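You operate a simulated robot arm through the tools that you are given. There is no shell and no other tool. Be economical: measure what you need, move in short steps, check, and stop when the job is done.

You run a simulated two-armed robot. Do the job below in one go: nothing can be reset, and whatever is moved stays where it is left.

JOB
Hold the brown temple, pull off its worn tip and set the press up with the orange tip.
Fine: one hand keeps the temple still on its rest while the other pulls; worn tip into the grey dish; temple into the nest, hinge end at the stop, then the yellow lever down; new tip laid in the guide, its open end toward the temple.

It is judged by the outcome, as a careful person would: the job done as asked, and still so three seconds after it is handed in. It fails if anything else is knocked over, pushed out of place, dropped, spilled or broken.

ROBOT AND FRAMES
Two 7-joint arms with two-finger parallel grippers on one trunk, on a base that drives. Base frame: it is fixed to the floor where the robot stands at the start and does not move with it; the origin is under the middle of the robot, x ahead of it, y to its left, z up; the surface under the hand at the start is at about z = 0.76. Readings come in m, rad, newtons and seconds.
The left shoulder is at the start at [0.07, 0.163, 1.195], the right one opposite. With the tool pointing down near the work surface each hand reaches from about 0.34 to 0.86 m from the robot's upright axis, wherever it stands, measured 20 degrees to its own side. Places, roughly: guide of the tip press [0.6, 0.2, 0.8]; inside of the grey dish [0.8, 0.2, 0.8]; nest of the tip press [0.6, 0.3, 0.8]; yellow lever [0.7, 0.3, 0.9]. Payload 3.43 kg a hand.
The tool frame of a hand sits at the grasp point between the pads (the TCP): z along the fingers, y along the line on which they close. The tips reach 0.034 m beyond it. The gripper opens to 0.128 m. The fingers are 0.024 m wide and 0.012 m thick; the gripper's body (0.048 by 0.13 m) begins 0.096 m behind the TCP.
Orientation is told as [roll, pitch, yaw] about the base's x, y, z axes, in that order, counted from this pose: with the fingers straight down and closing along the base's y, the tool's x points along the base's -x, its y along +y and its z along -z.

CONTROLS
- The arms move only by the tool drive_tool. It takes "left_plan", "right_plan" or both (then of equal length, played together; a hand with none holds still); each is a list of rows, each a list of 7 numbers: the shift along the tool's x, y, z in m, then the turn, a rotation vector about the tool's x, y, z in rad, then the finger opening in m, from 0 to 0.128. In form: [[dx, dy, dz, rx, ry, rz, fingers], ...]. A call has 1 to 10 rows; each row shifts and turns the commanded pose from where the row before left it, along the tool's axes as they then stand. A row lasts 0.2 s, in which the tool goes at most 0.05 m and 0.15 rad; a call with a longer step from one row to the next is refused whole, and so is a gripper value outside its range. A pose out of reach is approached as far as the arm can. The call stops where the force on the tool passes 60 N (or 10 N more than at its start, if that is more) or the arm is blocked; 0.2 s more then pass. Each finger travels about 0.153 m/s and halts on what it meets, pressing with about 41 N; the grip force reading is that of the motor and also rises with nothing between the fingers. The clock runs only during rows and for 0.2 s after the last one: add rows that do not move to give the fingers time. It gives the time, the measured TCP pose, the force on the tool (base axes), the opening and the grip force at its end, in the units of the frame above (readings bear some noise), with the torque about the TCP (base axes, N m) and any sound that the robot's microphone picked up.
- Cameras (640 x 400 px; columns grow to the right, rows downward): "scene" is now at [0.1312, 0.0255, 1.4158]; the picture's right is [0.30, -0.96, 0.00], its down [-0.60, -0.19, -0.77] and it looks along [0.74, 0.23, -0.63] (base axes); focal length 292 px, centre (320, 200). "left" rides on the left gripper at [0.076, 0.011, -0.16] in its tool frame; the picture's right is [-0.15, 0.99, 0.00], its down [-0.88, -0.13, -0.46] and it looks along [-0.45, -0.07, 0.89] (tool axes); focal length 234 px, centre (320, 200). "right" rides on the right gripper at [0.076, -0.011, -0.16] in its tool frame; the picture's right is [0.15, 0.99, 0.00], its down [-0.88, 0.13, -0.46] and it looks along [-0.45, 0.07, 0.89] (tool axes); focal length 234 px, centre (320, 200). There is no depth. A picture from a camera that has moved, and an enlarged one, comes with that camera's place and axes in the base frame and with its lens.
- snapshot(camera): a new picture of that camera. It takes no simulated time.
- raise_lower(by): slides the trunk up (or, below 0, down) by that many m; the arms and the scene camera ride with it, the base frame stays. It gives what a move gives, with no picture.
- roll_base(legs): drives the robot by 1 to 6 legs, each [ahead, left, turn to the left] in m, m and rad, along the robot's own axes; the way and the turn of a leg run together, so that a leg with both is an arc; at most 1.5 m and 3.142 rad a leg. The arms and the cameras ride along, it lands a little off, and it stops where it bumps. It gives what a move gives.
- head_to(pan, tilt): turns the head with the scene camera to pan (to the left, within 1.501 rad either way) and tilt (down, from -0.506 to 1.204), counted from straight ahead of the robot. It gives what a move gives.
- zoom(camera, box): a new picture of the part [left, top, right, bottom] of that camera's present view, enlarged. It takes no simulated time.
- hand_in(): hands the job in; it is judged then, once.

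Work in short steps. Places have to be worked out from the pictures, the camera data and where the tool is seen: move nearer, look again, correct. Check each grasp and each placing, and mend what went wrong. You have 120 turns and 108 pictures in all, those below and enlarged ones among them. Open the grippers and draw the arms clear of the work before you hand the job in, unless the task says otherwise; then end with one line.

The tools are called after "Emit:" by a JSON object that holds its "fn" and its "kwargs". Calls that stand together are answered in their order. drive_tool: Moves the arms, as the interface text tells. Its arguments: {"type":"object","properties":{"left_plan":{"type":"array","items":{"type":"array","items":{"type":"number"}}},"right_plan":{"type":"array","items":{"type":"array","items":{"type":"number"}}}},"required":[]} The other tools are called the same way: raise_lower (by) slides the trunk up or down; roll_base (legs) drives the base; head_to (pan, tilt) turns the head that bears the scene camera; snapshot (camera) takes a picture; zoom (camera, box) takes an enlarged picture of a part of a camera's view; hand_in () hands the job in.

At the start:

```text
clock: 0.0
left_tool_pos: [0.5054, 0.3955, 1.0824]
left_tool_rot: [0.001, 0.0, 0.0]
left_contact_force: [0.2, 0.4, -0.3]
left_wrist_torque: [0.0, -0.03, -0.05]
left_finger_gap: 0.128
left_grip_force: 0.0
right_tool_pos: [0.5128, -0.0942, 1.0806]
right_tool_rot: [-0.001, 0.0, -0.002]
right_contact_force: [-0.6, 0.4, -0.7]
right_wrist_torque: [0.01, -0.01, 0.0]
right_finger_gap: 0.1278
right_grip_force: 0.0
trunk travel left (down, up): [-0.675, 0.265]
robot x, y, heading: [0.001, -0.0003, -0.006]
head pan, tilt: [0.3, 0.686]
```

scene: 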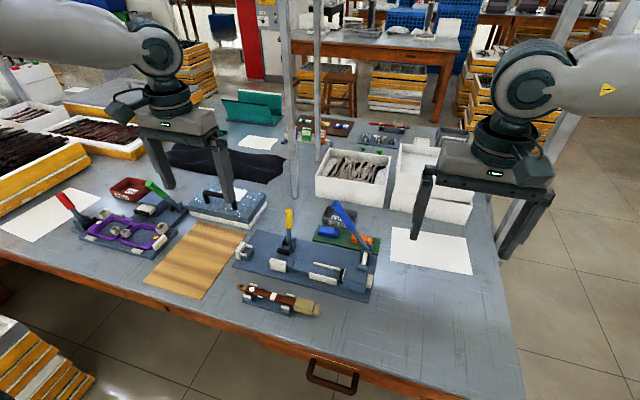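
right: 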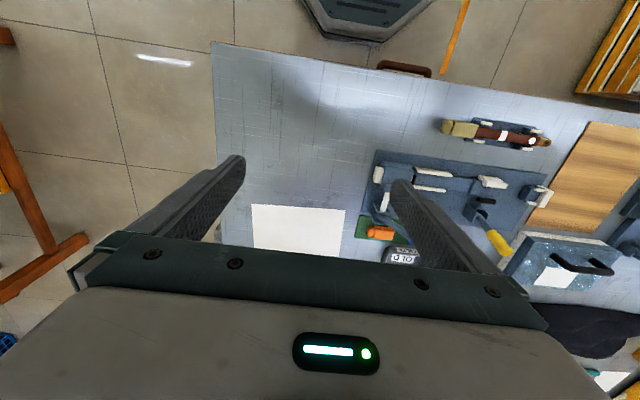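
left: 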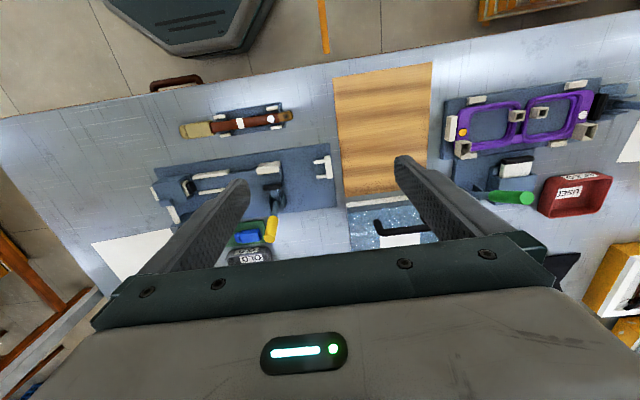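

I begin by enlarging the work area: temple on its rest, press, dish, and orange tip.

Emit:
{"fn": "zoom", "kwargs": {"camera": "scene", "box": [220, 190, 400, 330]}}

Emit:
{"fn": "zoom", "kwargs": {"camera": "left", "box": [140, 80, 360, 270]}}

Emit:
{"fn": "zoom", "kwargs": {"camera": "right", "box": [340, 100, 580, 280]}}

```text
2.86 times, centred on (310, 260) of scene
camera zoom: at [0.1312, 0.0255, 1.4158], right [0.3, -0.96, 0.0], down [-0.6, -0.19, -0.77], along [0.74, 0.23, -0.63], focal length 835 px, centre (349, 29)
```

zoom: 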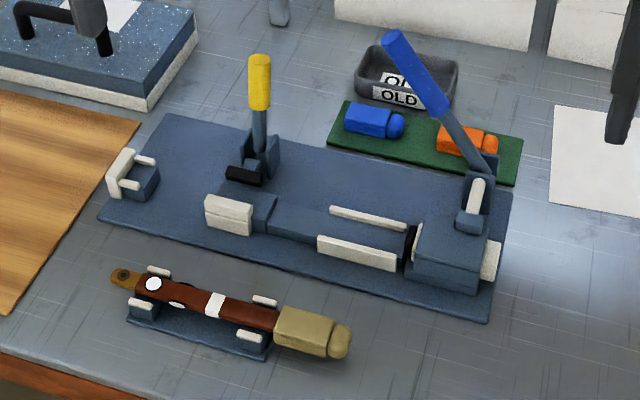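

```text
2.11 times, centred on (250, 175) of left
camera zoom: at [0.4322, 0.4073, 1.2421], right [0.15, 0.99, 0.0], down [0.88, -0.13, 0.46], along [0.45, -0.07, -0.89], focal length 493 px, centre (467, 253)
```

zoom: 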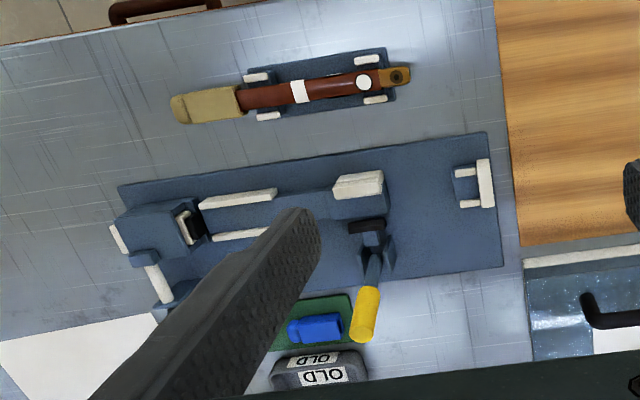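

```text
2.22 times, centred on (460, 190) of right
camera zoom: at [0.4372, -0.1051, 1.2391], right [-0.15, 0.99, 0.0], down [0.88, 0.13, 0.46], along [0.45, 0.07, -0.89], focal length 520 px, centre (9, 222)
```

zoom: 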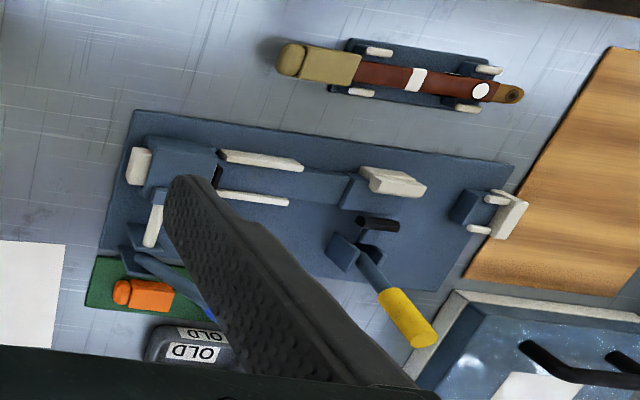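

Temple lies along y at about x 0.48, from y 0.34 (hinge) to the tip at 0.19..0.13. I drive left 0.2 so both hands work symmetrically around it.

Emit:
{"fn": "roll_base", "kwargs": {"legs": [[0, 0.2, 0]]}}

```text
clock: 1.6
left_tool_pos: [0.504, 0.5927, 1.0818]
left_tool_rot: [0.002, -0.002, 0.003]
left_contact_force: [0.1, 0.2, -0.1]
left_wrist_torque: [0.01, 0.01, -0.01]
left_finger_gap: 0.128
left_grip_force: 0.0
right_tool_pos: [0.5136, 0.1008, 1.08]
right_tool_rot: [-0.001, 0.0, 0.002]
right_contact_force: [-0.1, -0.1, 0.6]
right_wrist_torque: [-0.02, -0.02, -0.03]
right_finger_gap: 0.1278
right_grip_force: 0.1
trunk travel left (down, up): [-0.675, 0.265]
robot x, y, heading: [0.0004, 0.1901, 0.004]
head pan, tilt: [0.3, 0.686]
```

Now I turn both wrists so the fingers close along x, cameras facing outward.

Emit:
{"fn": "drive_tool", "kwargs": {"left_plan": [[0, 0, 0, 0, 0, 0.15, 0.128], [0, 0, 0, 0, 0, 0.15, 0.128], [0, 0, 0, 0, 0, 0.15, 0.128], [0, 0, 0, 0, 0, 0.15, 0.128], [0, 0, 0, 0, 0, 0.15, 0.128], [0, 0, 0, 0, 0, 0.15, 0.128], [0, 0, 0, 0, 0, 0.15, 0.128], [0, 0, 0, 0, 0, 0.15, 0.128], [0, 0, 0, 0, 0, 0.15, 0.128], [0, 0, 0, 0, 0, 0.15, 0.128]], "right_plan": [[0, 0, 0, 0, 0, -0.15, 0.128], [0, 0, 0, 0, 0, -0.15, 0.128], [0, 0, 0, 0, 0, -0.15, 0.128], [0, 0, 0, 0, 0, -0.15, 0.128], [0, 0, 0, 0, 0, -0.15, 0.128], [0, 0, 0, 0, 0, -0.15, 0.128], [0, 0, 0, 0, 0, -0.15, 0.128], [0, 0, 0, 0, 0, -0.15, 0.128], [0, 0, 0, 0, 0, -0.15, 0.128], [0, 0, 0, 0, 0, -0.15, 0.128]]}}

Emit:
{"fn": "head_to", "kwargs": {"pan": 0.05, "tilt": 0.95}}

Emit:
{"fn": "snapshot", "kwargs": {"camera": "scene"}}

Emit:
{"fn": "snapshot", "kwargs": {"camera": "left"}}

Emit:
{"fn": "snapshot", "kwargs": {"camera": "right"}}

```text
clock: 3.8
left_tool_pos: [0.5044, 0.5928, 1.0836]
left_tool_rot: [0.002, -0.001, -1.497]
left_contact_force: [-0.4, 0.6, 0.3]
left_wrist_torque: [-0.02, -0.04, 0.01]
left_finger_gap: 0.128
left_grip_force: 0.1
right_tool_pos: [0.4824, 0.0995, 1.0789]
right_tool_rot: [-0.001, 0.001, 1.499]
right_contact_force: [0.1, 0.5, 0.2]
right_wrist_torque: [0.02, -0.04, -0.01]
right_finger_gap: 0.1279
right_grip_force: 0.0
right hand out of reach, approached as far as the arm can: row 10
trunk travel left (down, up): [-0.675, 0.265]
robot x, y, heading: [0.001, 0.198, 0.004]
head pan, tilt: [0.3, 0.686]
```

```text
clock: 4.6
left_tool_pos: [0.5042, 0.5918, 1.0824]
left_tool_rot: [0.0, 0.0, -1.493]
left_contact_force: [-0.8, -0.2, -0.4]
left_wrist_torque: [0.01, 0.01, -0.04]
left_finger_gap: 0.1277
left_grip_force: 0.1
right_tool_pos: [0.4837, 0.0982, 1.0789]
right_tool_rot: [-0.002, -0.002, 1.495]
right_contact_force: [-0.8, -0.3, -0.8]
right_wrist_torque: [-0.03, -0.01, 0.0]
right_finger_gap: 0.128
right_grip_force: 0.1
trunk travel left (down, up): [-0.675, 0.265]
robot x, y, heading: [-0.0023, 0.1933, 0.003]
head pan, tilt: [0.051, 0.949]
```

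```text
101 pictures are left
camera scene: at [0.1219, 0.2, 1.3948], right [0.06, -1.0, 0.0], down [-0.81, -0.04, -0.58], along [0.58, 0.03, -0.81], focal length 292 px, centre (320, 200)
```

scene: 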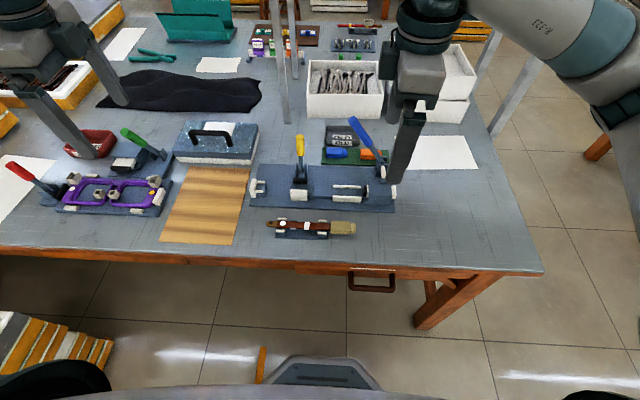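

```text
100 pictures are left
camera left: at [0.5118, 0.6694, 1.2427], right [1.0, -0.07, 0.0], down [-0.06, -0.89, 0.46], along [-0.03, -0.45, -0.89], focal length 234 px, centre (320, 200)
```

left: 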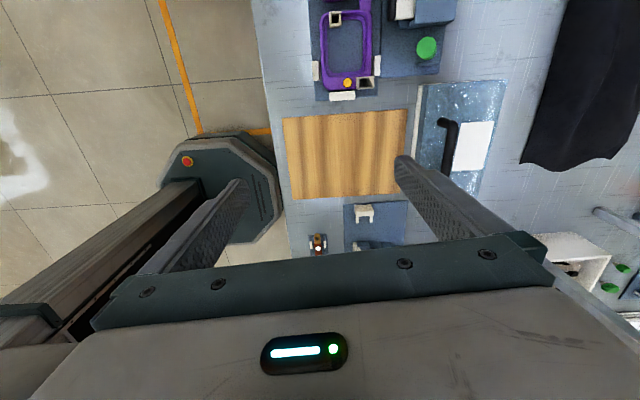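

```text
99 pictures are left
camera right: at [0.4888, 0.0231, 1.238], right [-1.0, -0.07, 0.0], down [-0.06, 0.89, 0.46], along [-0.03, 0.45, -0.89], focal length 234 px, centre (320, 200)
```

right: 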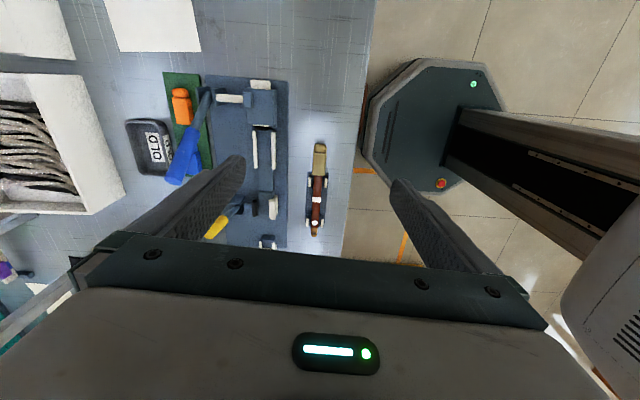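

Both wrists turned. I zoom the scene on temple and press for measuring.

Emit:
{"fn": "zoom", "kwargs": {"camera": "scene", "box": [240, 120, 410, 246]}}

Emit:
{"fn": "zoom", "kwargs": {"camera": "right", "box": [120, 60, 360, 260]}}

```text
3.17 times, centred on (325, 183) of scene
camera zoom: at [0.1219, 0.2, 1.3948], right [0.06, -1.0, 0.0], down [-0.81, -0.04, -0.58], along [0.58, 0.03, -0.81], focal length 928 px, centre (304, 254)
```

zoom: 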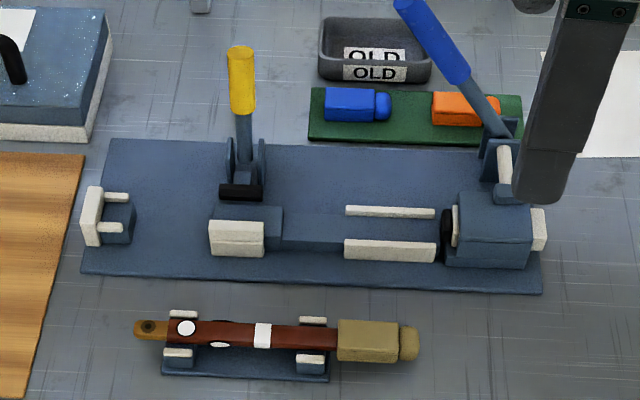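

```text
2.00 times, centred on (240, 160) of right
camera zoom: at [0.4888, 0.0231, 1.238], right [-1.0, -0.07, 0.0], down [-0.06, 0.89, 0.46], along [-0.03, 0.45, -0.89], focal length 468 px, centre (480, 280)
```

zoom: 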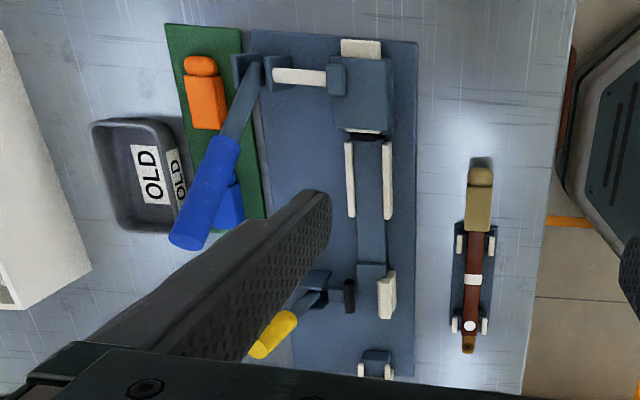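

Estimates: temple body at x≈0.477, y 0.347→0.193, tip y 0.193→0.133; rest posts at y≈0.21 and 0.31. I bring the left hand over the body at y≈0.258 and the right over the tip, both still high.

Emit:
{"fn": "drive_tool", "kwargs": {"left_plan": [[0, 0, 0, 0, 0, 0.075, 0.09], [-0.042, -0.0033, 0.016, 0, 0, 0, 0.08], [-0.042, -0.0033, 0.016, 0, 0, 0, 0.08], [-0.042, -0.0033, 0.016, 0, 0, 0, 0.08], [-0.042, -0.0033, 0.016, 0, 0, 0, 0.08], [-0.042, -0.0033, 0.016, 0, 0, 0, 0.08], [-0.042, -0.0033, 0.016, 0, 0, 0, 0.08], [-0.042, -0.0033, 0.016, 0, 0, 0, 0.08], [-0.04, -0.0033, 0.016, 0, 0, 0, 0.08]], "right_plan": [[0, 0, 0.016, 0, 0, -0.075, 0.128], [0, 0, 0.016, 0, 0, 0, 0.1], [0, 0, 0.016, 0, 0, 0, 0.08], [-0.01, 0, 0.016, 0, 0, 0, 0.08], [-0.01, 0, 0.016, 0, 0, 0, 0.08], [-0.01, 0, 0.016, 0, 0, 0, 0.08], [-0.01, 0, 0.016, 0, 0, 0, 0.08], [-0.013, 0, 0.016, 0, 0, 0, 0.08], [-0.013, 0, 0, 0, 0, 0, 0.08]]}}

Emit:
{"fn": "snapshot", "kwargs": {"camera": "left"}}

Emit:
{"fn": "snapshot", "kwargs": {"camera": "right"}}

Emit:
{"fn": "snapshot", "kwargs": {"camera": "scene"}}

```text
clock: 6.6
left_tool_pos: [0.4762, 0.3344, 0.9824]
left_tool_rot: [0.001, -0.003, -1.57]
left_contact_force: [0.7, 0.4, -0.5]
left_wrist_torque: [-0.01, -0.02, -0.01]
left_finger_gap: 0.0799
left_grip_force: 0.1
left hand out of reach, approached as far as the arm can: row 8, 9
right_tool_pos: [0.4561, 0.1636, 0.9732]
right_tool_rot: [0.001, 0.0, 1.575]
right_contact_force: [0.0, 0.6, 0.0]
right_wrist_torque: [-0.02, 0.04, -0.02]
right_finger_gap: 0.08
right_grip_force: 0.0
right hand out of reach, approached as far as the arm can: row 1, 2
trunk travel left (down, up): [-0.675, 0.265]
robot x, y, heading: [-0.0032, 0.1995, 0.002]
head pan, tilt: [0.051, 0.949]
```

```text
96 pictures are left
camera left: at [0.4895, 0.4108, 1.1426], right [0.99, -0.14, 0.0], down [-0.13, -0.88, 0.46], along [-0.07, -0.45, -0.89], focal length 234 px, centre (320, 200)
```

left: 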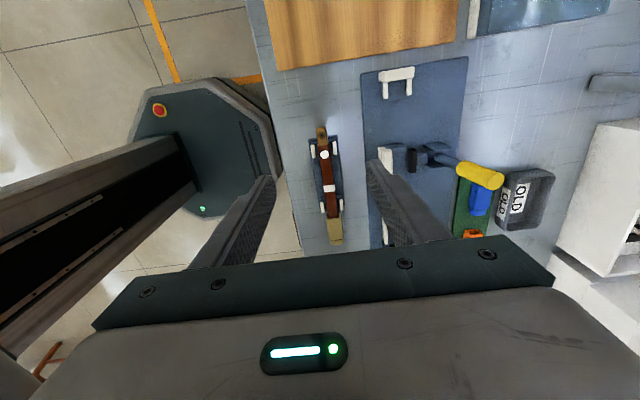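

```text
95 pictures are left
camera right: at [0.4688, 0.0876, 1.1328], right [-0.99, -0.15, 0.0], down [-0.14, 0.88, 0.46], along [-0.07, 0.45, -0.89], focal length 234 px, centre (320, 200)
```

right: 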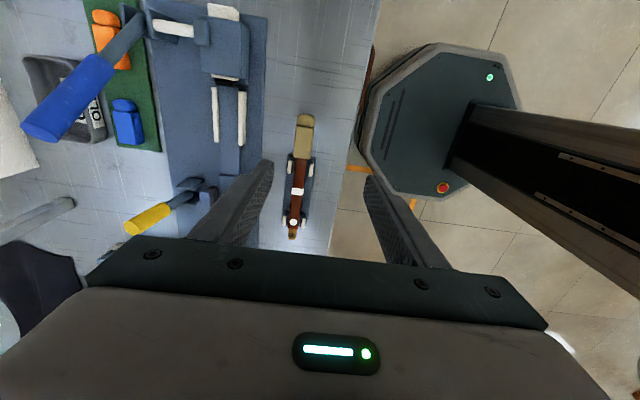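

```text
94 pictures are left
camera scene: at [0.1219, 0.2008, 1.3948], right [0.05, -1.0, 0.0], down [-0.81, -0.04, -0.58], along [0.58, 0.03, -0.81], focal length 292 px, centre (320, 200)
```

scene: 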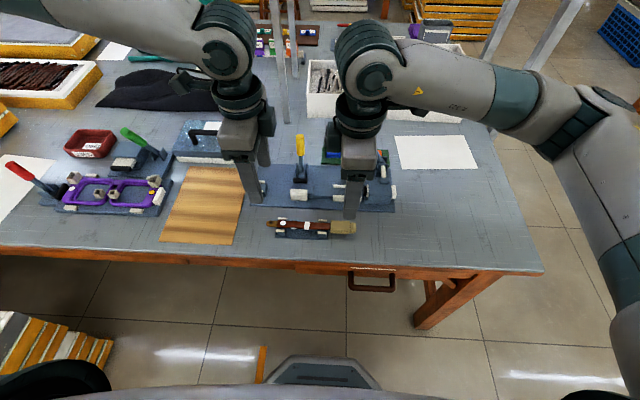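

The left hand met a reach limit so near the body. I back the base 0.12 m to give the arms a better posture and retry.

Emit:
{"fn": "roll_base", "kwargs": {"legs": [[-0.12, 0, 0]]}}

Emit:
{"fn": "drive_tool", "kwargs": {"left_plan": [[0, 0.04, 0, 0, 0, 0, 0.08], [0, 0.04, 0, 0, 0, 0, 0.08], [0, 0.04, 0, 0, 0, 0, 0.08], [-0.02, 0, 0, 0, 0, 0, 0.08], [-0.02, 0, 0, 0, 0, 0, 0.08], [-0.02, 0, 0, 0, 0, 0, 0.08], [-0.016, 0, 0, 0, 0, 0, 0.08]], "right_plan": [[0, -0.045, 0, 0, 0, 0, 0.08], [0, -0.045, 0, 0, 0, 0, 0.08], [0, -0.045, 0, 0, 0, 0, 0.08], [0, 0, 0, 0, 0, 0, 0.08], [0, 0, 0, 0, 0, 0, 0.08], [0, 0, 0, 0, 0, 0, 0.08], [0, 0, 0, 0, 0, 0, 0.08]]}}

```text
clock: 7.8
left_tool_pos: [0.3613, 0.3343, 0.9831]
left_tool_rot: [0.001, -0.001, -1.57]
left_contact_force: [0.3, 0.5, -1.1]
left_wrist_torque: [-0.03, 0.0, 0.0]
left_finger_gap: 0.0797
left_grip_force: 0.0
right_tool_pos: [0.3435, 0.1616, 0.9738]
right_tool_rot: [0.0, 0.001, 1.578]
right_contact_force: [0.5, -0.3, -0.1]
right_wrist_torque: [-0.03, 0.0, 0.0]
right_finger_gap: 0.08
right_grip_force: 0.0
trunk travel left (down, up): [-0.675, 0.265]
robot x, y, heading: [-0.1148, 0.1941, 0.004]
head pan, tilt: [0.051, 0.949]
```

```text
clock: 9.4
left_tool_pos: [0.4391, 0.3501, 1.0106]
left_tool_rot: [0.003, 0.0, -1.568]
left_contact_force: [0.2, -0.3, 0.1]
left_wrist_torque: [-0.05, 0.0, 0.03]
left_finger_gap: 0.08
left_grip_force: 0.0
left hand out of reach, approached as far as the arm can: row 1, 2, 3, 4, 5, 6, 7
right_tool_pos: [0.3541, 0.1609, 0.9736]
right_tool_rot: [0.0, 0.002, 1.573]
right_contact_force: [0.2, -0.4, -0.8]
right_wrist_torque: [0.0, 0.02, -0.02]
right_finger_gap: 0.0802
right_grip_force: 0.0
right hand out of reach, approached as far as the arm can: row 1, 2, 3
trunk travel left (down, up): [-0.675, 0.265]
robot x, y, heading: [-0.1166, 0.1983, 0.004]
head pan, tilt: [0.051, 0.949]
```

Forward reach worsens: the outward wrist yaw is the limit, not the distance. I test the opposite yaw on the left hand: rotate it back toward 0 and on to +90°.

Emit:
{"fn": "drive_tool", "kwargs": {"left_plan": [[0.03, 0, -0.02, 0, 0, -0.15, 0.08], [0, 0, 0, 0, 0, -0.15, 0.08], [0, 0, 0, 0, 0, -0.15, 0.08], [0, 0, 0, 0, 0, -0.15, 0.08], [0, 0, 0, 0, 0, -0.15, 0.08], [0, 0, 0, 0, 0, -0.15, 0.08], [0, 0, 0, 0, 0, -0.15, 0.08], [0, 0, 0, 0, 0, -0.15, 0.08], [0, 0, 0, 0, 0, -0.15, 0.08], [0, 0, 0, 0, 0, -0.15, 0.08]]}}

Emit:
{"fn": "drive_tool", "kwargs": {"left_plan": [[0, 0, 0, 0, 0, -0.15, 0.08], [0, 0, 0, 0, 0, -0.15, 0.08], [0, 0, 0, 0, 0, -0.15, 0.08], [0, 0, 0, 0, 0, -0.15, 0.08], [0, 0, 0, 0, 0, -0.15, 0.08], [0, 0, 0, 0, 0, -0.15, 0.08], [0, 0, 0, 0, 0, -0.15, 0.08], [0, 0, 0, 0, 0, -0.15, 0.08], [0, 0, 0, 0, 0, -0.15, 0.08], [0, 0, 0, 0, 0, -0.15, 0.08]]}}

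Emit:
{"fn": "snapshot", "kwargs": {"camera": "scene"}}

```text
clock: 11.6
left_tool_pos: [0.4391, 0.3797, 1.031]
left_tool_rot: [-0.003, 0.001, -0.069]
left_contact_force: [0.2, 0.1, 0.3]
left_wrist_torque: [0.01, 0.04, -0.02]
left_finger_gap: 0.0797
left_grip_force: 0.2
right_tool_pos: [0.3528, 0.1615, 0.9742]
right_tool_rot: [-0.001, 0.0, 1.574]
right_contact_force: [1.0, 0.7, -1.0]
right_wrist_torque: [-0.01, 0.02, 0.0]
right_finger_gap: 0.0798
right_grip_force: 0.1
trunk travel left (down, up): [-0.675, 0.265]
robot x, y, heading: [-0.1163, 0.1938, 0.005]
head pan, tilt: [0.051, 0.949]
```

```text
clock: 13.8
left_tool_pos: [0.4392, 0.3807, 1.0307]
left_tool_rot: [-0.001, 0.0, 1.433]
left_contact_force: [0.0, -0.1, 0.1]
left_wrist_torque: [-0.03, 0.02, 0.02]
left_finger_gap: 0.0801
left_grip_force: 0.1
right_tool_pos: [0.3529, 0.1617, 0.9752]
right_tool_rot: [0.0, 0.0, 1.573]
right_contact_force: [0.0, 0.9, 0.4]
right_wrist_torque: [-0.02, -0.02, -0.01]
right_finger_gap: 0.0799
right_grip_force: 0.1
trunk travel left (down, up): [-0.675, 0.265]
robot x, y, heading: [-0.1141, 0.1946, 0.004]
head pan, tilt: [0.051, 0.949]
```

```text
93 pictures are left
camera scene: at [0.0071, 0.1995, 1.3948], right [0.06, -1.0, 0.0], down [-0.81, -0.05, -0.58], along [0.58, 0.03, -0.81], focal length 292 px, centre (320, 200)
```

scene: 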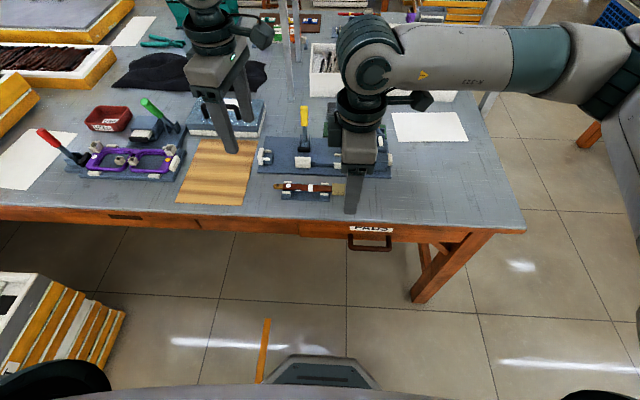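

Inward yaw works well for the left. Both hands can use yaw +90° if the robot stands further left, so I shift the base left 0.25 and forward 0.065.

Emit:
{"fn": "roll_base", "kwargs": {"legs": [[0.065, 0.25, 0]]}}

Emit:
{"fn": "drive_tool", "kwargs": {"left_plan": [[0, 0, 0, 0, 0, -0.137, 0.08], [0.04, 0, 0, 0, 0, 0, 0.08], [0.04, 0, 0, 0, 0, 0, 0.08], [0.04, 0, 0, 0, 0, 0, 0.08], [0.04, 0, 0, 0, 0, 0, 0.08], [0, 0, 0, 0, 0, 0, 0.08], [0, 0, 0, 0, 0, 0, 0.08], [0, 0, 0, 0, 0, 0, 0.08]], "right_plan": [[0.035, -0.008, 0, 0, 0, 0, 0.08], [0.035, -0.008, 0, 0, 0, 0, 0.08], [0.035, -0.008, 0, 0, 0, 0, 0.08], [0.035, -0.008, 0, 0, 0, 0, 0.08], [0.035, -0.008, 0, 0, 0, 0, 0.08], [0.035, -0.01, 0, 0, 0, 0, 0.08], [0.035, -0.008, 0, 0, 0, 0, 0.08], [0, 0, 0, 0, 0, 0, 0.08]]}}

```text
clock: 15.7
left_tool_pos: [0.5064, 0.6337, 1.0309]
left_tool_rot: [0.002, 0.0, 1.427]
left_contact_force: [-1.1, 0.4, -0.2]
left_wrist_torque: [0.03, -0.01, 0.0]
left_finger_gap: 0.0798
left_grip_force: 0.1
right_tool_pos: [0.4182, 0.414, 0.9758]
right_tool_rot: [0.0, 0.001, 1.569]
right_contact_force: [-0.7, 0.4, 0.3]
right_wrist_torque: [-0.01, -0.01, -0.02]
right_finger_gap: 0.08
right_grip_force: 0.2
trunk travel left (down, up): [-0.675, 0.265]
robot x, y, heading: [-0.0492, 0.4498, 0.005]
head pan, tilt: [0.051, 0.949]
```

```text
clock: 17.5
left_tool_pos: [0.4725, 0.5816, 1.0496]
left_tool_rot: [-0.001, 0.002, 1.565]
left_contact_force: [0.3, -0.7, 0.0]
left_wrist_torque: [0.01, 0.03, 0.02]
left_finger_gap: 0.08
left_grip_force: 0.2
left hand out of reach, approached as far as the arm can: row 2, 3, 4, 5
right_tool_pos: [0.4169, 0.4148, 0.9744]
right_tool_rot: [0.0, 0.0, 1.569]
right_contact_force: [-0.3, -0.2, 0.0]
right_wrist_torque: [0.0, 0.0, -0.01]
right_finger_gap: 0.0802
right_grip_force: 0.1
right hand out of reach, approached as far as the arm can: row 1, 2, 3, 4, 5, 6, 7
trunk travel left (down, up): [-0.675, 0.265]
robot x, y, heading: [-0.0524, 0.451, 0.008]
head pan, tilt: [0.051, 0.949]
```

Yaw limit evidently depends on the angle between wrist yaw and arm direction. A base turned ~0.75 rad left solves it for both hands: relax the wrists, lift a bit, then drive to about (0.054, -0.175) and turn.

Emit:
{"fn": "drive_tool", "kwargs": {"left_plan": [[0, 0, -0.01, 0, 0, 0.15, 0.08], [0, 0, -0.01, 0, 0, 0.15, 0.08], [0, 0, -0.01, 0, 0, 0.15, 0.08], [0, 0, -0.01, 0, 0, 0.15, 0.08], [0, 0, 0, 0, 0, 0.15, 0.08]], "right_plan": [[0, 0, -0.02, 0, 0, 0.15, 0.08], [0, 0, -0.02, 0, 0, 0.15, 0.08], [0, 0, -0.02, 0, 0, 0.15, 0.08], [0, 0, -0.02, 0, 0, 0.15, 0.08], [0, 0, -0.02, 0, 0, 0.15, 0.08]]}}

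Emit:
{"fn": "roll_base", "kwargs": {"legs": [[0, -0.625, 0], [0.105, 0, 0], [0, 0, 0.745]]}}

Emit:
{"fn": "head_to", "kwargs": {"pan": 0.0, "tilt": 0.9}}

Emit:
{"fn": "snapshot", "kwargs": {"camera": "scene"}}

```text
clock: 18.7
left_tool_pos: [0.4715, 0.5816, 1.0862]
left_tool_rot: [-0.002, -0.001, 0.813]
left_contact_force: [0.7, -1.3, 0.9]
left_wrist_torque: [0.0, -0.02, -0.02]
left_finger_gap: 0.0798
left_grip_force: 0.1
right_tool_pos: [0.419, 0.4125, 1.0728]
right_tool_rot: [0.001, -0.001, 0.819]
right_contact_force: [-0.1, -0.9, -0.6]
right_wrist_torque: [0.01, -0.04, 0.01]
right_finger_gap: 0.0798
right_grip_force: 0.1
trunk travel left (down, up): [-0.675, 0.265]
robot x, y, heading: [-0.0479, 0.4452, 0.006]
head pan, tilt: [0.051, 0.949]
```

```text
clock: 24.8
left_tool_pos: [0.3507, 0.2973, 1.0874]
left_tool_rot: [-0.002, -0.002, 1.561]
left_contact_force: [0.1, -0.6, 0.4]
left_wrist_torque: [-0.02, -0.02, 0.0]
left_finger_gap: 0.0801
left_grip_force: 0.0
right_tool_pos: [0.4272, 0.136, 1.0725]
right_tool_rot: [0.0, 0.0, 1.567]
right_contact_force: [-0.5, 0.3, 0.7]
right_wrist_torque: [-0.02, 0.04, 0.01]
right_finger_gap: 0.0799
right_grip_force: 0.1
trunk travel left (down, up): [-0.675, 0.265]
robot x, y, heading: [0.0552, -0.1532, 0.749]
head pan, tilt: [0.051, 0.949]
```

```text
clock: 25.4
left_tool_pos: [0.3492, 0.298, 1.0877]
left_tool_rot: [-0.001, 0.0, 1.561]
left_contact_force: [0.3, 0.3, -0.2]
left_wrist_torque: [-0.01, 0.01, 0.01]
left_finger_gap: 0.0801
left_grip_force: 0.0
right_tool_pos: [0.4273, 0.1361, 1.0725]
right_tool_rot: [0.001, 0.0, 1.567]
right_contact_force: [0.5, -0.6, -0.2]
right_wrist_torque: [0.01, -0.01, 0.01]
right_finger_gap: 0.0801
right_grip_force: 0.2
trunk travel left (down, up): [-0.675, 0.265]
robot x, y, heading: [0.0599, -0.1549, 0.754]
head pan, tilt: [0.0, 0.901]
```

```text
92 pictures are left
camera scene: at [0.1485, -0.0687, 1.3984], right [0.68, -0.73, 0.0], down [-0.57, -0.53, -0.62], along [0.45, 0.42, -0.78], focal length 292 px, centre (320, 200)
```

scene: 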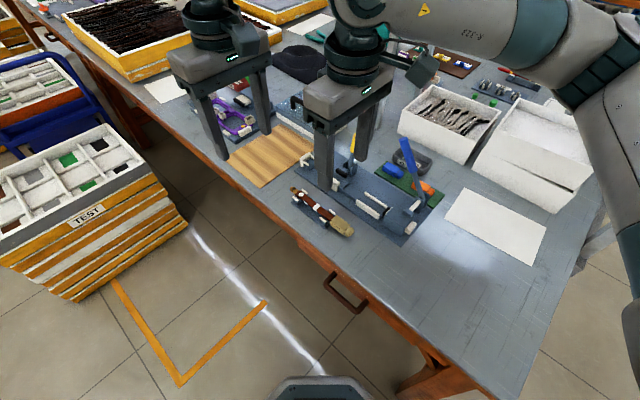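

Posture good: both wrists at yaw 90° and comfortable. I move both above the temple, right leaning back (-y) and left leaning (+y) so the wrists and camera housings keep apart.

Emit:
{"fn": "drive_tool", "kwargs": {"left_plan": [[0, -0.026, 0.02, 0, 0, 0, 0.08], [0, -0.026, 0.02, 0, 0, 0, 0.08], [0, -0.026, 0.02, 0, 0, 0, 0.08], [0, -0.026, 0.02, 0, 0, 0, 0.08], [0, -0.026, 0.02, 0, 0, 0, 0.08], [0, 0, 0, 0, 0.1, 0, 0.08], [0, 0, 0, 0, 0.1, 0, 0.08], [0.015, 0, 0.02, 0, 0, 0, 0.08], [0, 0, 0, 0, 0, 0, 0.08]], "right_plan": [[0, -0.01, 0.02, 0, 0, 0, 0.08], [0, -0.01, 0.02, 0, 0, 0, 0.08], [0, -0.01, 0.02, 0, 0, 0, 0.08], [0, -0.01, 0.02, 0, 0, 0, 0.08], [0, -0.011, 0.02, 0, 0, -0.0, 0.08], [0, 0, 0, 0, -0.1, 0, 0.08], [0, 0, 0, 0, -0.1, 0, 0.08], [0, 0, 0, 0, -0.1, 0, 0.08], [0, 0, 0, 0, 0, 0, 0.08]]}}

Emit:
{"fn": "snapshot", "kwargs": {"camera": "left"}}

Emit:
{"fn": "snapshot", "kwargs": {"camera": "right"}}

Emit:
{"fn": "snapshot", "kwargs": {"camera": "scene"}}

```text
clock: 27.4
left_tool_pos: [0.3658, 0.3278, 0.9948]
left_tool_rot: [-0.004, 0.201, 1.561]
left_contact_force: [0.4, 0.5, -0.4]
left_wrist_torque: [-0.02, 0.0, 0.03]
left_finger_gap: 0.0801
left_grip_force: 0.1
left hand out of reach, approached as far as the arm can: row 1, 2, 3, 4, 5
right_tool_pos: [0.4771, 0.1376, 0.9721]
right_tool_rot: [-0.001, -0.303, 1.569]
right_contact_force: [-0.8, 0.7, 0.9]
right_wrist_torque: [0.01, -0.03, 0.04]
right_finger_gap: 0.0801
right_grip_force: 0.0
trunk travel left (down, up): [-0.675, 0.265]
robot x, y, heading: [0.0602, -0.1553, 0.755]
head pan, tilt: [0.0, 0.901]
```

```text
91 pictures are left
camera left: at [0.3562, 0.2859, 1.1667], right [-0.99, 0.15, -0.03], down [0.14, 0.95, 0.27], along [0.07, 0.26, -0.96], focal length 234 px, centre (320, 200)
```

left: 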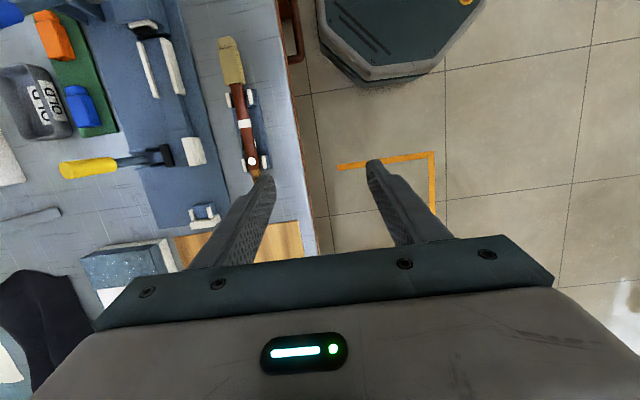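

```text
90 pictures are left
camera right: at [0.4881, 0.0185, 1.1009], right [-0.99, -0.14, -0.04], down [-0.13, 0.71, 0.7], along [-0.06, 0.69, -0.72], focal length 234 px, centre (320, 200)
```

right: 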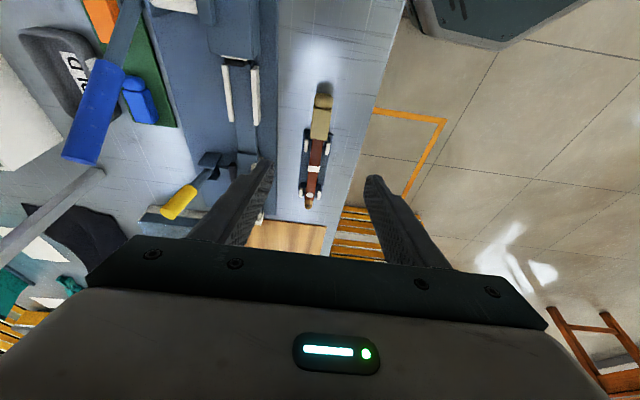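

```text
89 pictures are left
camera scene: at [0.1481, -0.0684, 1.3985], right [0.68, -0.73, 0.0], down [-0.57, -0.53, -0.62], along [0.45, 0.42, -0.78], focal length 292 px, centre (320, 200)
```

scene: 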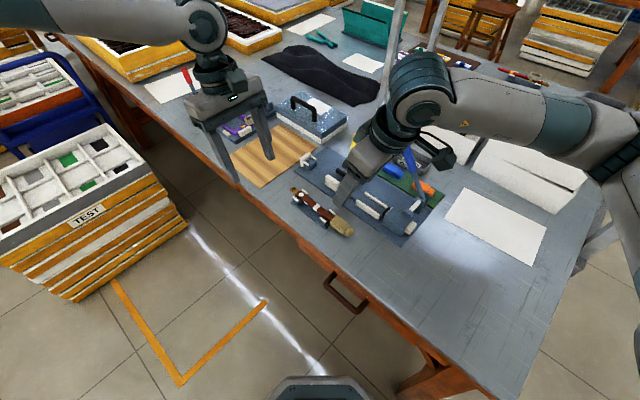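

The left hand hits a wall when straight ahead of its shoulder; perhaps the folded height is the cause. I raise the trunk 0.15 m and lower the hands back, then test the left again.

Emit:
{"fn": "raise_lower", "kwargs": {"by": 0.15}}

Emit:
{"fn": "drive_tool", "kwargs": {"left_plan": [[0, 0, 0.04, 0, 0, 0, 0.08], [0, 0, 0.04, 0, 0, 0, 0.08], [0, 0, 0.04, 0, 0, 0, 0.08], [0, 0, 0.02, 0, 0, 0, 0.08], [0, -0.03, 0, 0, 0, 0, 0.08], [0, -0.03, 0, 0, 0, 0, 0.08], [0, -0.03, 0, 0, 0, 0, 0.08], [0, -0.02, 0, 0, 0, 0, 0.08]]}}

```text
clock: 29.2
left_tool_pos: [0.3663, 0.3272, 1.1458]
left_tool_rot: [-0.003, 0.201, 1.561]
left_contact_force: [0.0, 0.3, 0.2]
left_wrist_torque: [-0.02, -0.04, 0.03]
left_finger_gap: 0.0799
left_grip_force: 0.0
right_tool_pos: [0.4773, 0.137, 1.1214]
right_tool_rot: [0.0, -0.302, 1.568]
right_contact_force: [0.2, -0.6, 0.1]
right_wrist_torque: [-0.01, 0.0, 0.01]
right_finger_gap: 0.0796
right_grip_force: 0.0
trunk travel left (down, up): [-0.825, 0.115]
robot x, y, heading: [0.0525, -0.1549, 0.751]
head pan, tilt: [0.0, 0.901]
```

```text
clock: 31.0
left_tool_pos: [0.347, 0.3417, 1.0892]
left_tool_rot: [-0.004, 0.202, 1.563]
left_contact_force: [0.7, 0.2, -0.5]
left_wrist_torque: [0.0, 0.02, 0.03]
left_finger_gap: 0.08
left_grip_force: 0.0
left hand out of reach, approached as far as the arm can: row 1, 2, 3, 4, 5, 6, 7, 8
right_tool_pos: [0.4779, 0.1379, 1.1217]
right_tool_rot: [0.002, -0.3, 1.568]
right_contact_force: [-0.7, 0.4, 0.4]
right_wrist_torque: [0.0, 0.03, -0.02]
right_finger_gap: 0.08
right_grip_force: 0.0
trunk travel left (down, up): [-0.825, 0.115]
robot x, y, heading: [0.0576, -0.1555, 0.749]
head pan, tilt: [0.0, 0.901]
```

Still walled, independent of height. I return the trunk and test whether it's a stuck elbow configuration: unwind the left wrist, swing out, then come back in.

Emit:
{"fn": "raise_lower", "kwargs": {"by": -0.15}}

Emit:
{"fn": "drive_tool", "kwargs": {"left_plan": [[0, 0, -0.03, 0, -0.1, 0, 0.08], [0, 0, -0.03, 0, -0.1, 0, 0.08], [0, 0, 0, 0, 0, 0.15, 0.08], [0, 0, 0, 0, 0, 0.15, 0.08], [0, 0, 0, 0, 0, 0.15, 0.08], [0, 0, 0, 0, 0, 0.15, 0.08], [0, 0, 0, 0, 0, 0.15, 0.08], [0, 0.045, 0, 0, 0, 0.06, 0.08], [0, 0.045, 0, 0, 0, 0, 0.08], [0, 0.045, 0, 0, 0, 0, 0.08]]}}

Emit:
{"fn": "drive_tool", "kwargs": {"left_plan": [[0, 0.04, 0.02, 0, 0, 0, 0.08], [0, 0, 0.03, 0, 0, 0, 0.08], [0, 0, 0.03, 0, 0, 0, 0.08], [0, -0.05, 0, 0, 0, 0, 0.08], [0, -0.05, 0, 0, 0, 0, 0.08], [0, -0.05, 0, 0, 0, 0, 0.08], [0, -0.05, 0, 0, 0, 0, 0.08]]}}

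```text
clock: 32.7
left_tool_pos: [0.3469, 0.3418, 0.9387]
left_tool_rot: [-0.005, 0.2, 1.561]
left_contact_force: [-0.2, -0.9, 0.6]
left_wrist_torque: [-0.01, -0.06, -0.01]
left_finger_gap: 0.08
left_grip_force: 0.1
right_tool_pos: [0.4775, 0.1373, 0.9699]
right_tool_rot: [-0.001, -0.3, 1.567]
right_contact_force: [-0.3, 0.6, -0.9]
right_wrist_torque: [-0.02, -0.01, 0.02]
right_finger_gap: 0.08
right_grip_force: 0.1
trunk travel left (down, up): [-0.675, 0.265]
robot x, y, heading: [0.0573, -0.1529, 0.747]
head pan, tilt: [0.0, 0.901]
```

```text
clock: 34.9
left_tool_pos: [0.2504, 0.4476, 0.9969]
left_tool_rot: [-0.005, -0.002, 0.752]
left_contact_force: [0.2, -0.1, -0.2]
left_wrist_torque: [-0.03, -0.02, -0.01]
left_finger_gap: 0.0799
left_grip_force: 0.2
right_tool_pos: [0.4771, 0.1376, 0.9705]
right_tool_rot: [-0.001, -0.3, 1.567]
right_contact_force: [0.3, 0.7, 0.6]
right_wrist_torque: [-0.02, -0.01, -0.01]
right_finger_gap: 0.08
right_grip_force: 0.2
trunk travel left (down, up): [-0.675, 0.265]
robot x, y, heading: [0.0565, -0.155, 0.745]
head pan, tilt: [0.0, 0.901]
```

```text
clock: 36.5
left_tool_pos: [0.3332, 0.3433, 0.9341]
left_tool_rot: [-0.004, -0.005, 0.755]
left_contact_force: [-0.1, -0.6, 0.5]
left_wrist_torque: [0.01, -0.02, 0.0]
left_finger_gap: 0.08
left_grip_force: 0.0
left hand out of reach, approached as far as the arm can: row 7
right_tool_pos: [0.4763, 0.1359, 0.9712]
right_tool_rot: [-0.001, -0.3, 1.569]
right_contact_force: [0.4, 0.2, -1.3]
right_wrist_torque: [0.08, 0.04, -0.04]
right_finger_gap: 0.08
right_grip_force: 0.1
trunk travel left (down, up): [-0.675, 0.265]
robot x, y, heading: [0.0615, -0.154, 0.751]
head pan, tilt: [0.0, 0.901]
```

Wall again near the right hand even with neutral yaw — maybe arm-to-arm avoidance. I move the right hand outward and test the left inward again.

Emit:
{"fn": "drive_tool", "kwargs": {"right_plan": [[0.04, 0, 0, 0, 0, 0, 0.08], [0.04, 0, -0.01, 0, 0, 0, 0.08], [0.04, 0, -0.01, 0, 0, 0, 0.08], [0.04, 0, -0.01, 0, 0, 0, 0.08], [0.04, 0, -0.01, 0, 0, 0, 0.08]]}}

Emit:
{"fn": "drive_tool", "kwargs": {"left_plan": [[0, -0.04, 0, 0, 0, 0, 0.08], [0, -0.04, 0, 0, 0, 0, 0.08], [0, -0.04, 0, 0, 0, 0, 0.08]]}}

```text
clock: 37.7
left_tool_pos: [0.3327, 0.3431, 0.9334]
left_tool_rot: [-0.006, -0.004, 0.755]
left_contact_force: [-0.5, -0.5, -0.4]
left_wrist_torque: [0.01, 0.03, -0.03]
left_finger_gap: 0.0801
left_grip_force: 0.1
right_tool_pos: [0.5191, -0.0246, 0.9478]
right_tool_rot: [0.001, -0.3, 1.567]
right_contact_force: [-0.3, -0.2, -0.1]
right_wrist_torque: [-0.02, 0.0, 0.0]
right_finger_gap: 0.0798
right_grip_force: 0.1
right hand out of reach, approached as far as the arm can: row 3, 4, 5
trunk travel left (down, up): [-0.675, 0.265]
robot x, y, heading: [0.0609, -0.1545, 0.753]
head pan, tilt: [0.0, 0.901]
```

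```text
clock: 38.5
left_tool_pos: [0.3311, 0.3068, 0.9679]
left_tool_rot: [-0.004, -0.003, 0.755]
left_contact_force: [-0.8, 0.6, 0.1]
left_wrist_torque: [-0.03, 0.0, 0.0]
left_finger_gap: 0.0799
left_grip_force: 0.1
left hand out of reach, approached as far as the arm can: row 1, 2, 3
right_tool_pos: [0.5195, -0.0239, 0.9488]
right_tool_rot: [0.003, -0.297, 1.568]
right_contact_force: [0.3, 0.1, 0.2]
right_wrist_torque: [-0.02, 0.02, 0.02]
right_finger_gap: 0.0801
right_grip_force: 0.1
trunk travel left (down, up): [-0.675, 0.265]
robot x, y, heading: [0.0581, -0.1552, 0.746]
head pan, tilt: [0.0, 0.901]
```

I look at the arm posture itself to understand the wall.

Emit:
{"fn": "head_to", "kwargs": {"pan": 0.5, "tilt": 0.5}}

Emit:
{"fn": "snapshot", "kwargs": {"camera": "scene"}}

Emit:
{"fn": "head_to", "kwargs": {"pan": -0.5, "tilt": 0.5}}

Emit:
{"fn": "snapshot", "kwargs": {"camera": "scene"}}

```text
clock: 39.5
left_tool_pos: [0.3313, 0.3064, 0.9664]
left_tool_rot: [-0.006, -0.003, 0.753]
left_contact_force: [0.4, -0.1, -0.4]
left_wrist_torque: [0.0, -0.02, 0.0]
left_finger_gap: 0.08
left_grip_force: 0.0
right_tool_pos: [0.5192, -0.0242, 0.9482]
right_tool_rot: [0.002, -0.298, 1.567]
right_contact_force: [0.5, 0.0, 0.4]
right_wrist_torque: [-0.01, 0.0, -0.03]
right_finger_gap: 0.08
right_grip_force: 0.0
trunk travel left (down, up): [-0.675, 0.265]
robot x, y, heading: [0.0569, -0.1521, 0.748]
head pan, tilt: [0.499, 0.499]
```

```text
88 pictures are left
camera scene: at [0.1223, -0.0341, 1.4322], right [0.95, -0.32, 0.0], down [-0.15, -0.45, -0.88], along [0.28, 0.83, -0.48], focal length 292 px, centre (320, 200)
```

scene: 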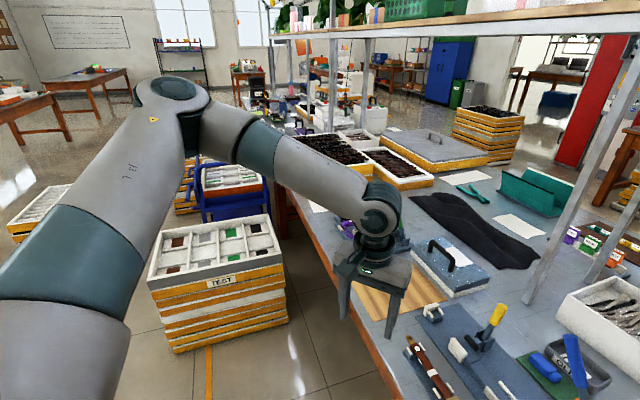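

```text
clock: 40.7
left_tool_pos: [0.3318, 0.3066, 0.9686]
left_tool_rot: [-0.005, -0.003, 0.752]
left_contact_force: [-0.2, 1.0, 0.1]
left_wrist_torque: [0.01, -0.02, 0.01]
left_finger_gap: 0.08
left_grip_force: 0.2
right_tool_pos: [0.5195, -0.0237, 0.9476]
right_tool_rot: [0.001, -0.298, 1.567]
right_contact_force: [-0.6, -0.4, -0.2]
right_wrist_torque: [-0.01, 0.01, -0.01]
right_finger_gap: 0.0799
right_grip_force: 0.1
trunk travel left (down, up): [-0.675, 0.265]
robot x, y, heading: [0.059, -0.1585, 0.751]
head pan, tilt: [-0.499, 0.499]
```

```text
87 pictures are left
camera scene: at [0.1817, -0.0977, 1.4323], right [0.25, -0.97, 0.0], down [-0.46, -0.12, -0.88], along [0.85, 0.22, -0.48], focal length 292 px, centre (320, 200)
```

scene: 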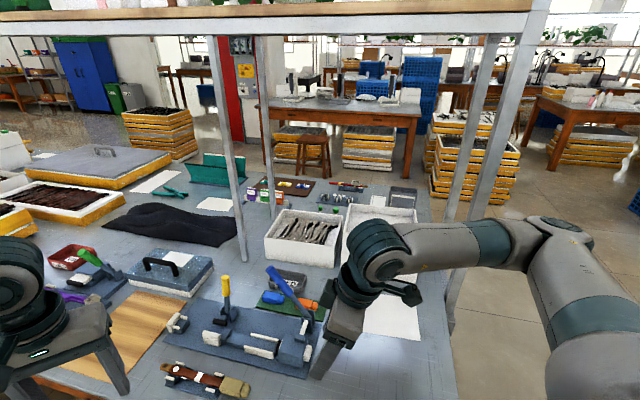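

Elbows are wide out. I test left further forward (away from fold limits) with neutral yaw, then inward.

Emit:
{"fn": "drive_tool", "kwargs": {"left_plan": [[-0.04, 0, -0.0, 0, 0, 0, 0.08], [-0.04, 0, 0, 0, 0, 0, 0.08], [-0.04, 0, 0, 0, 0, 0, 0.08], [0, -0.04, 0, 0, 0, 0, 0.08], [0, -0.04, 0, 0, 0, 0, 0.08], [0, -0.04, 0, 0, 0, 0, 0.08]]}}

```text
clock: 42.1
left_tool_pos: [0.3665, 0.3449, 1.0148]
left_tool_rot: [-0.006, -0.002, 0.753]
left_contact_force: [0.9, 0.6, -0.6]
left_wrist_torque: [-0.02, 0.01, 0.01]
left_finger_gap: 0.0801
left_grip_force: 0.1
left hand out of reach, approached as far as the arm can: row 1, 2, 3, 4, 5, 6
right_tool_pos: [0.5207, -0.0241, 0.9481]
right_tool_rot: [0.002, -0.298, 1.567]
right_contact_force: [-0.6, 0.2, -0.2]
right_wrist_torque: [-0.03, 0.02, 0.0]
right_finger_gap: 0.0797
right_grip_force: 0.0
trunk travel left (down, up): [-0.675, 0.265]
robot x, y, heading: [0.0557, -0.1557, 0.755]
head pan, tilt: [-0.499, 0.499]
```

I try a different path: swing the left outward, extend forward, then come inward with a straighter arm, to change the elbow configuration.

Emit:
{"fn": "drive_tool", "kwargs": {"left_plan": [[0, 0.05, 0, 0, 0, 0, 0.08], [0, 0.05, 0, 0, 0, 0, 0.08], [0, 0.05, 0, 0, 0, 0, 0.08], [0, 0.05, 0, 0, 0, 0, 0.08], [-0.045, 0, 0.0, 0, 0, 0, 0.08], [-0.045, 0, 0.0, 0, 0, 0, 0.08], [-0.045, 0, 0.01, 0, 0, 0, 0.08], [-0.045, 0, 0.01, 0, 0, 0, 0.08]]}}

Emit:
{"fn": "drive_tool", "kwargs": {"left_plan": [[0, -0.05, 0, 0, 0, 0, 0.08], [0, -0.05, 0, 0, 0, 0, 0.08], [0, -0.05, 0, 0, 0, 0, 0.08], [0, -0.05, 0, 0, 0, 0, 0.08], [0, -0.05, 0, 0, 0, 0, 0.08]]}}

```text
clock: 43.9
left_tool_pos: [0.3497, 0.6078, 0.9967]
left_tool_rot: [-0.006, -0.004, 0.755]
left_contact_force: [0.3, -0.8, 0.4]
left_wrist_torque: [-0.03, 0.01, -0.01]
left_finger_gap: 0.0799
left_grip_force: 0.1
left hand out of reach, approached as far as the arm can: row 8
right_tool_pos: [0.5207, -0.0231, 0.9474]
right_tool_rot: [0.002, -0.299, 1.569]
right_contact_force: [0.5, 0.4, 0.4]
right_wrist_torque: [-0.02, 0.0, 0.01]
right_finger_gap: 0.08
right_grip_force: 0.0
trunk travel left (down, up): [-0.675, 0.265]
robot x, y, heading: [0.0598, -0.1543, 0.747]
head pan, tilt: [-0.499, 0.499]
```

```text
clock: 45.1
left_tool_pos: [0.3868, 0.4169, 1.0307]
left_tool_rot: [-0.006, -0.007, 0.756]
left_contact_force: [-0.2, 0.5, -0.3]
left_wrist_torque: [-0.03, -0.02, -0.01]
left_finger_gap: 0.08
left_grip_force: 0.0
left hand out of reach, approached as far as the arm can: row 1, 2, 3, 4, 5
right_tool_pos: [0.5194, -0.0248, 0.9479]
right_tool_rot: [0.003, -0.301, 1.568]
right_contact_force: [0.5, -0.1, -0.2]
right_wrist_torque: [0.02, -0.01, -0.01]
right_finger_gap: 0.0801
right_grip_force: 0.0
trunk travel left (down, up): [-0.675, 0.265]
robot x, y, heading: [0.0586, -0.1581, 0.748]
head pan, tilt: [-0.499, 0.499]
```

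I test low-height reach in free air in front of the table edge: swing out, back, down to z≈0.83, then inward.

Emit:
{"fn": "drive_tool", "kwargs": {"left_plan": [[0, 0.05, 0, 0, 0, 0, 0.08], [0.045, 0.05, 0, 0, 0, 0, 0.08], [0.045, 0.03, 0, 0, 0, 0, 0.08], [0.045, 0, 0.0, 0, 0, 0, 0.08], [0.045, 0, 0.0, 0, 0, 0, 0.08], [0, 0, 0.05, 0, 0, 0, 0.08], [0, 0, 0.05, 0, 0, 0, 0.08], [0, 0, 0.05, 0, 0, 0, 0.08], [0, 0, 0.05, 0, 0, 0, 0.08]]}}

Emit:
{"fn": "drive_tool", "kwargs": {"left_plan": [[0, -0.04, 0, 0, 0, 0, 0.08], [0, -0.04, 0, 0, 0, 0, 0.08], [0, -0.04, 0, 0, 0, 0, 0.08], [0, -0.04, 0, 0, 0, 0, 0.08]]}}

```text
refused: row 2 steps farther than a row can; nothing moved
```

```text
clock: 46.1
left_tool_pos: [0.3733, 0.3445, 1.0502]
left_tool_rot: [-0.007, -0.005, 0.753]
left_contact_force: [-0.1, -0.3, 0.6]
left_wrist_torque: [0.02, 0.01, -0.01]
left_finger_gap: 0.0801
left_grip_force: 0.1
left hand out of reach, approached as far as the arm can: row 1, 2, 3, 4
right_tool_pos: [0.521, -0.0235, 0.9486]
right_tool_rot: [0.002, -0.298, 1.567]
right_contact_force: [-0.3, -0.6, -0.5]
right_wrist_torque: [0.0, 0.01, 0.01]
right_finger_gap: 0.0801
right_grip_force: 0.0
trunk travel left (down, up): [-0.675, 0.265]
robot x, y, heading: [0.0595, -0.1527, 0.754]
head pan, tilt: [-0.499, 0.499]
```

One row was too long; I redo it with smaller steps.

Emit:
{"fn": "drive_tool", "kwargs": {"left_plan": [[0, 0.05, 0, 0, 0, 0, 0.08], [0, 0.05, 0, 0, 0, 0, 0.08], [0, 0.05, 0, 0, 0, 0, 0.08], [0.045, 0, 0.0, 0, 0, 0, 0.08], [0.045, 0, 0.0, 0, 0, 0, 0.08], [0.03, 0, 0.0, 0, 0, 0, 0.08], [0, 0, 0.05, 0, 0, 0, 0.08], [0, 0, 0.05, 0, 0, 0, 0.08], [0, 0, 0.05, 0, 0, 0, 0.08], [0, 0, 0.05, 0, 0, 0, 0.08]]}}

Emit:
{"fn": "drive_tool", "kwargs": {"left_plan": [[0, -0.04, 0, 0, 0, 0, 0.08], [0, -0.04, 0, 0, 0, 0, 0.08], [0, -0.04, 0, 0, 0, 0, 0.08], [0, -0.04, 0, 0, 0, 0, 0.08]]}}

```text
clock: 48.3
left_tool_pos: [0.1827, 0.3733, 0.8494]
left_tool_rot: [-0.005, 0.0, 0.754]
left_contact_force: [-0.3, 0.3, 0.1]
left_wrist_torque: [-0.01, 0.0, 0.0]
left_finger_gap: 0.0803
left_grip_force: 0.1
right_tool_pos: [0.5208, -0.0222, 0.9466]
right_tool_rot: [0.003, -0.296, 1.567]
right_contact_force: [-0.4, 0.1, -0.4]
right_wrist_torque: [-0.03, 0.02, 0.02]
right_finger_gap: 0.08
right_grip_force: 0.0
trunk travel left (down, up): [-0.675, 0.265]
robot x, y, heading: [0.06, -0.1531, 0.751]
head pan, tilt: [-0.499, 0.499]
```

```text
clock: 49.3
left_tool_pos: [0.2614, 0.2831, 0.887]
left_tool_rot: [-0.003, 0.0, 0.753]
left_contact_force: [-0.5, 0.1, 0.2]
left_wrist_torque: [0.01, 0.02, -0.01]
left_finger_gap: 0.0798
left_grip_force: 0.0
left hand out of reach, approached as far as the arm can: row 3, 4
right_tool_pos: [0.5212, -0.0238, 0.9475]
right_tool_rot: [0.002, -0.298, 1.567]
right_contact_force: [-0.6, 0.0, 0.3]
right_wrist_torque: [0.01, -0.01, 0.01]
right_finger_gap: 0.0798
right_grip_force: 0.1
trunk travel left (down, up): [-0.675, 0.265]
robot x, y, heading: [0.0612, -0.158, 0.75]
head pan, tilt: [-0.499, 0.499]
```

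The left's inner bound at low z is about 0.2 m left of the robot's axis with a vertical tool. Leaning each hand outward (wrist away, fingers inward) should fix it, with the robot square to the table at y≈0.22. I lift and drive there.

Emit:
{"fn": "drive_tool", "kwargs": {"left_plan": [[0, 0.03, -0.05, 0, 0, 0, 0.08], [0, 0.03, -0.05, 0, 0, 0, 0.08], [0, 0.03, -0.03, 0, 0, 0, 0.08]], "right_plan": [[0, 0, -0.03, 0, 0, 0, 0.08], [0, 0, -0.03, 0, 0, 0, 0.08], [0, 0, 0, 0, 0, 0, 0.08]]}}

Emit:
{"fn": "roll_base", "kwargs": {"legs": [[0, 0, -0.75], [-0.08, 0, 0], [0, 0.375, 0]]}}

Emit:
{"fn": "drive_tool", "kwargs": {"left_plan": [[0, 0, 0, 0, 0, 0.15, 0.08], [0, 0, 0, 0, 0, 0.15, 0.08], [0, 0, 0, 0, 0, 0.15, 0.08], [0, 0, 0, 0, 0, 0.15, 0.08], [0, 0, 0, 0, 0, 0.15, 0.08], [0, 0, 0, 0, 0, 0.15, 0.08], [0, 0, 0, 0, 0, 0.15, 0.08], [0, 0, 0, 0, 0, 0.15, 0.08], [0, 0, 0, 0, 0, 0.15, 0.08], [0, 0, 0, 0, 0, 0.15, 0.08]], "right_plan": [[0, 0, 0, 0, -0.1, 0, 0.08], [0, 0, 0, 0, -0.1, 0, 0.08], [0, 0, 0, 0, 0, 0, 0.08], [0, 0, 0, 0, 0, 0, 0.08], [0, 0, 0, 0, 0, 0, 0.08], [0, 0, 0, 0, 0, 0, 0.08], [0, 0, 0, 0, 0, 0, 0.08], [0, 0, 0, 0, 0, 0, 0.08], [0, 0, 0, 0, 0, 0, 0.08], [0, 0, 0, 0, 0, 0, 0.08]]}}

```text
refused: row 1 steps farther than a row can; nothing moved
```

```text
clock: 54.4
left_tool_pos: [0.4347, 0.394, 0.8868]
left_tool_rot: [-0.006, -0.004, -0.013]
left_contact_force: [0.4, -0.8, 0.5]
left_wrist_torque: [0.0, 0.02, -0.03]
left_finger_gap: 0.0802
left_grip_force: 0.2
right_tool_pos: [0.4074, -0.0065, 0.9487]
right_tool_rot: [0.002, -0.298, 0.801]
right_contact_force: [0.3, 0.2, 0.1]
right_wrist_torque: [-0.02, -0.01, 0.01]
right_finger_gap: 0.08
right_grip_force: 0.1
trunk travel left (down, up): [-0.675, 0.265]
robot x, y, heading: [-0.0144, 0.2205, -0.013]
head pan, tilt: [-0.499, 0.499]
```

```text
clock: 56.6
left_tool_pos: [0.434, 0.3934, 0.8873]
left_tool_rot: [0.004, -0.005, -1.515]
left_contact_force: [-0.4, -0.1, 0.2]
left_wrist_torque: [-0.02, -0.02, 0.0]
left_finger_gap: 0.0798
left_grip_force: 0.0
right_tool_pos: [0.4275, -0.0114, 0.9451]
right_tool_rot: [0.003, -0.498, 0.8]
right_contact_force: [-0.9, 0.2, 0.4]
right_wrist_torque: [0.03, -0.02, 0.04]
right_finger_gap: 0.0803
right_grip_force: 0.0
right hand out of reach, approached as far as the arm can: row 1, 2
trunk travel left (down, up): [-0.675, 0.265]
robot x, y, heading: [-0.0142, 0.2198, -0.019]
head pan, tilt: [-0.499, 0.499]
```

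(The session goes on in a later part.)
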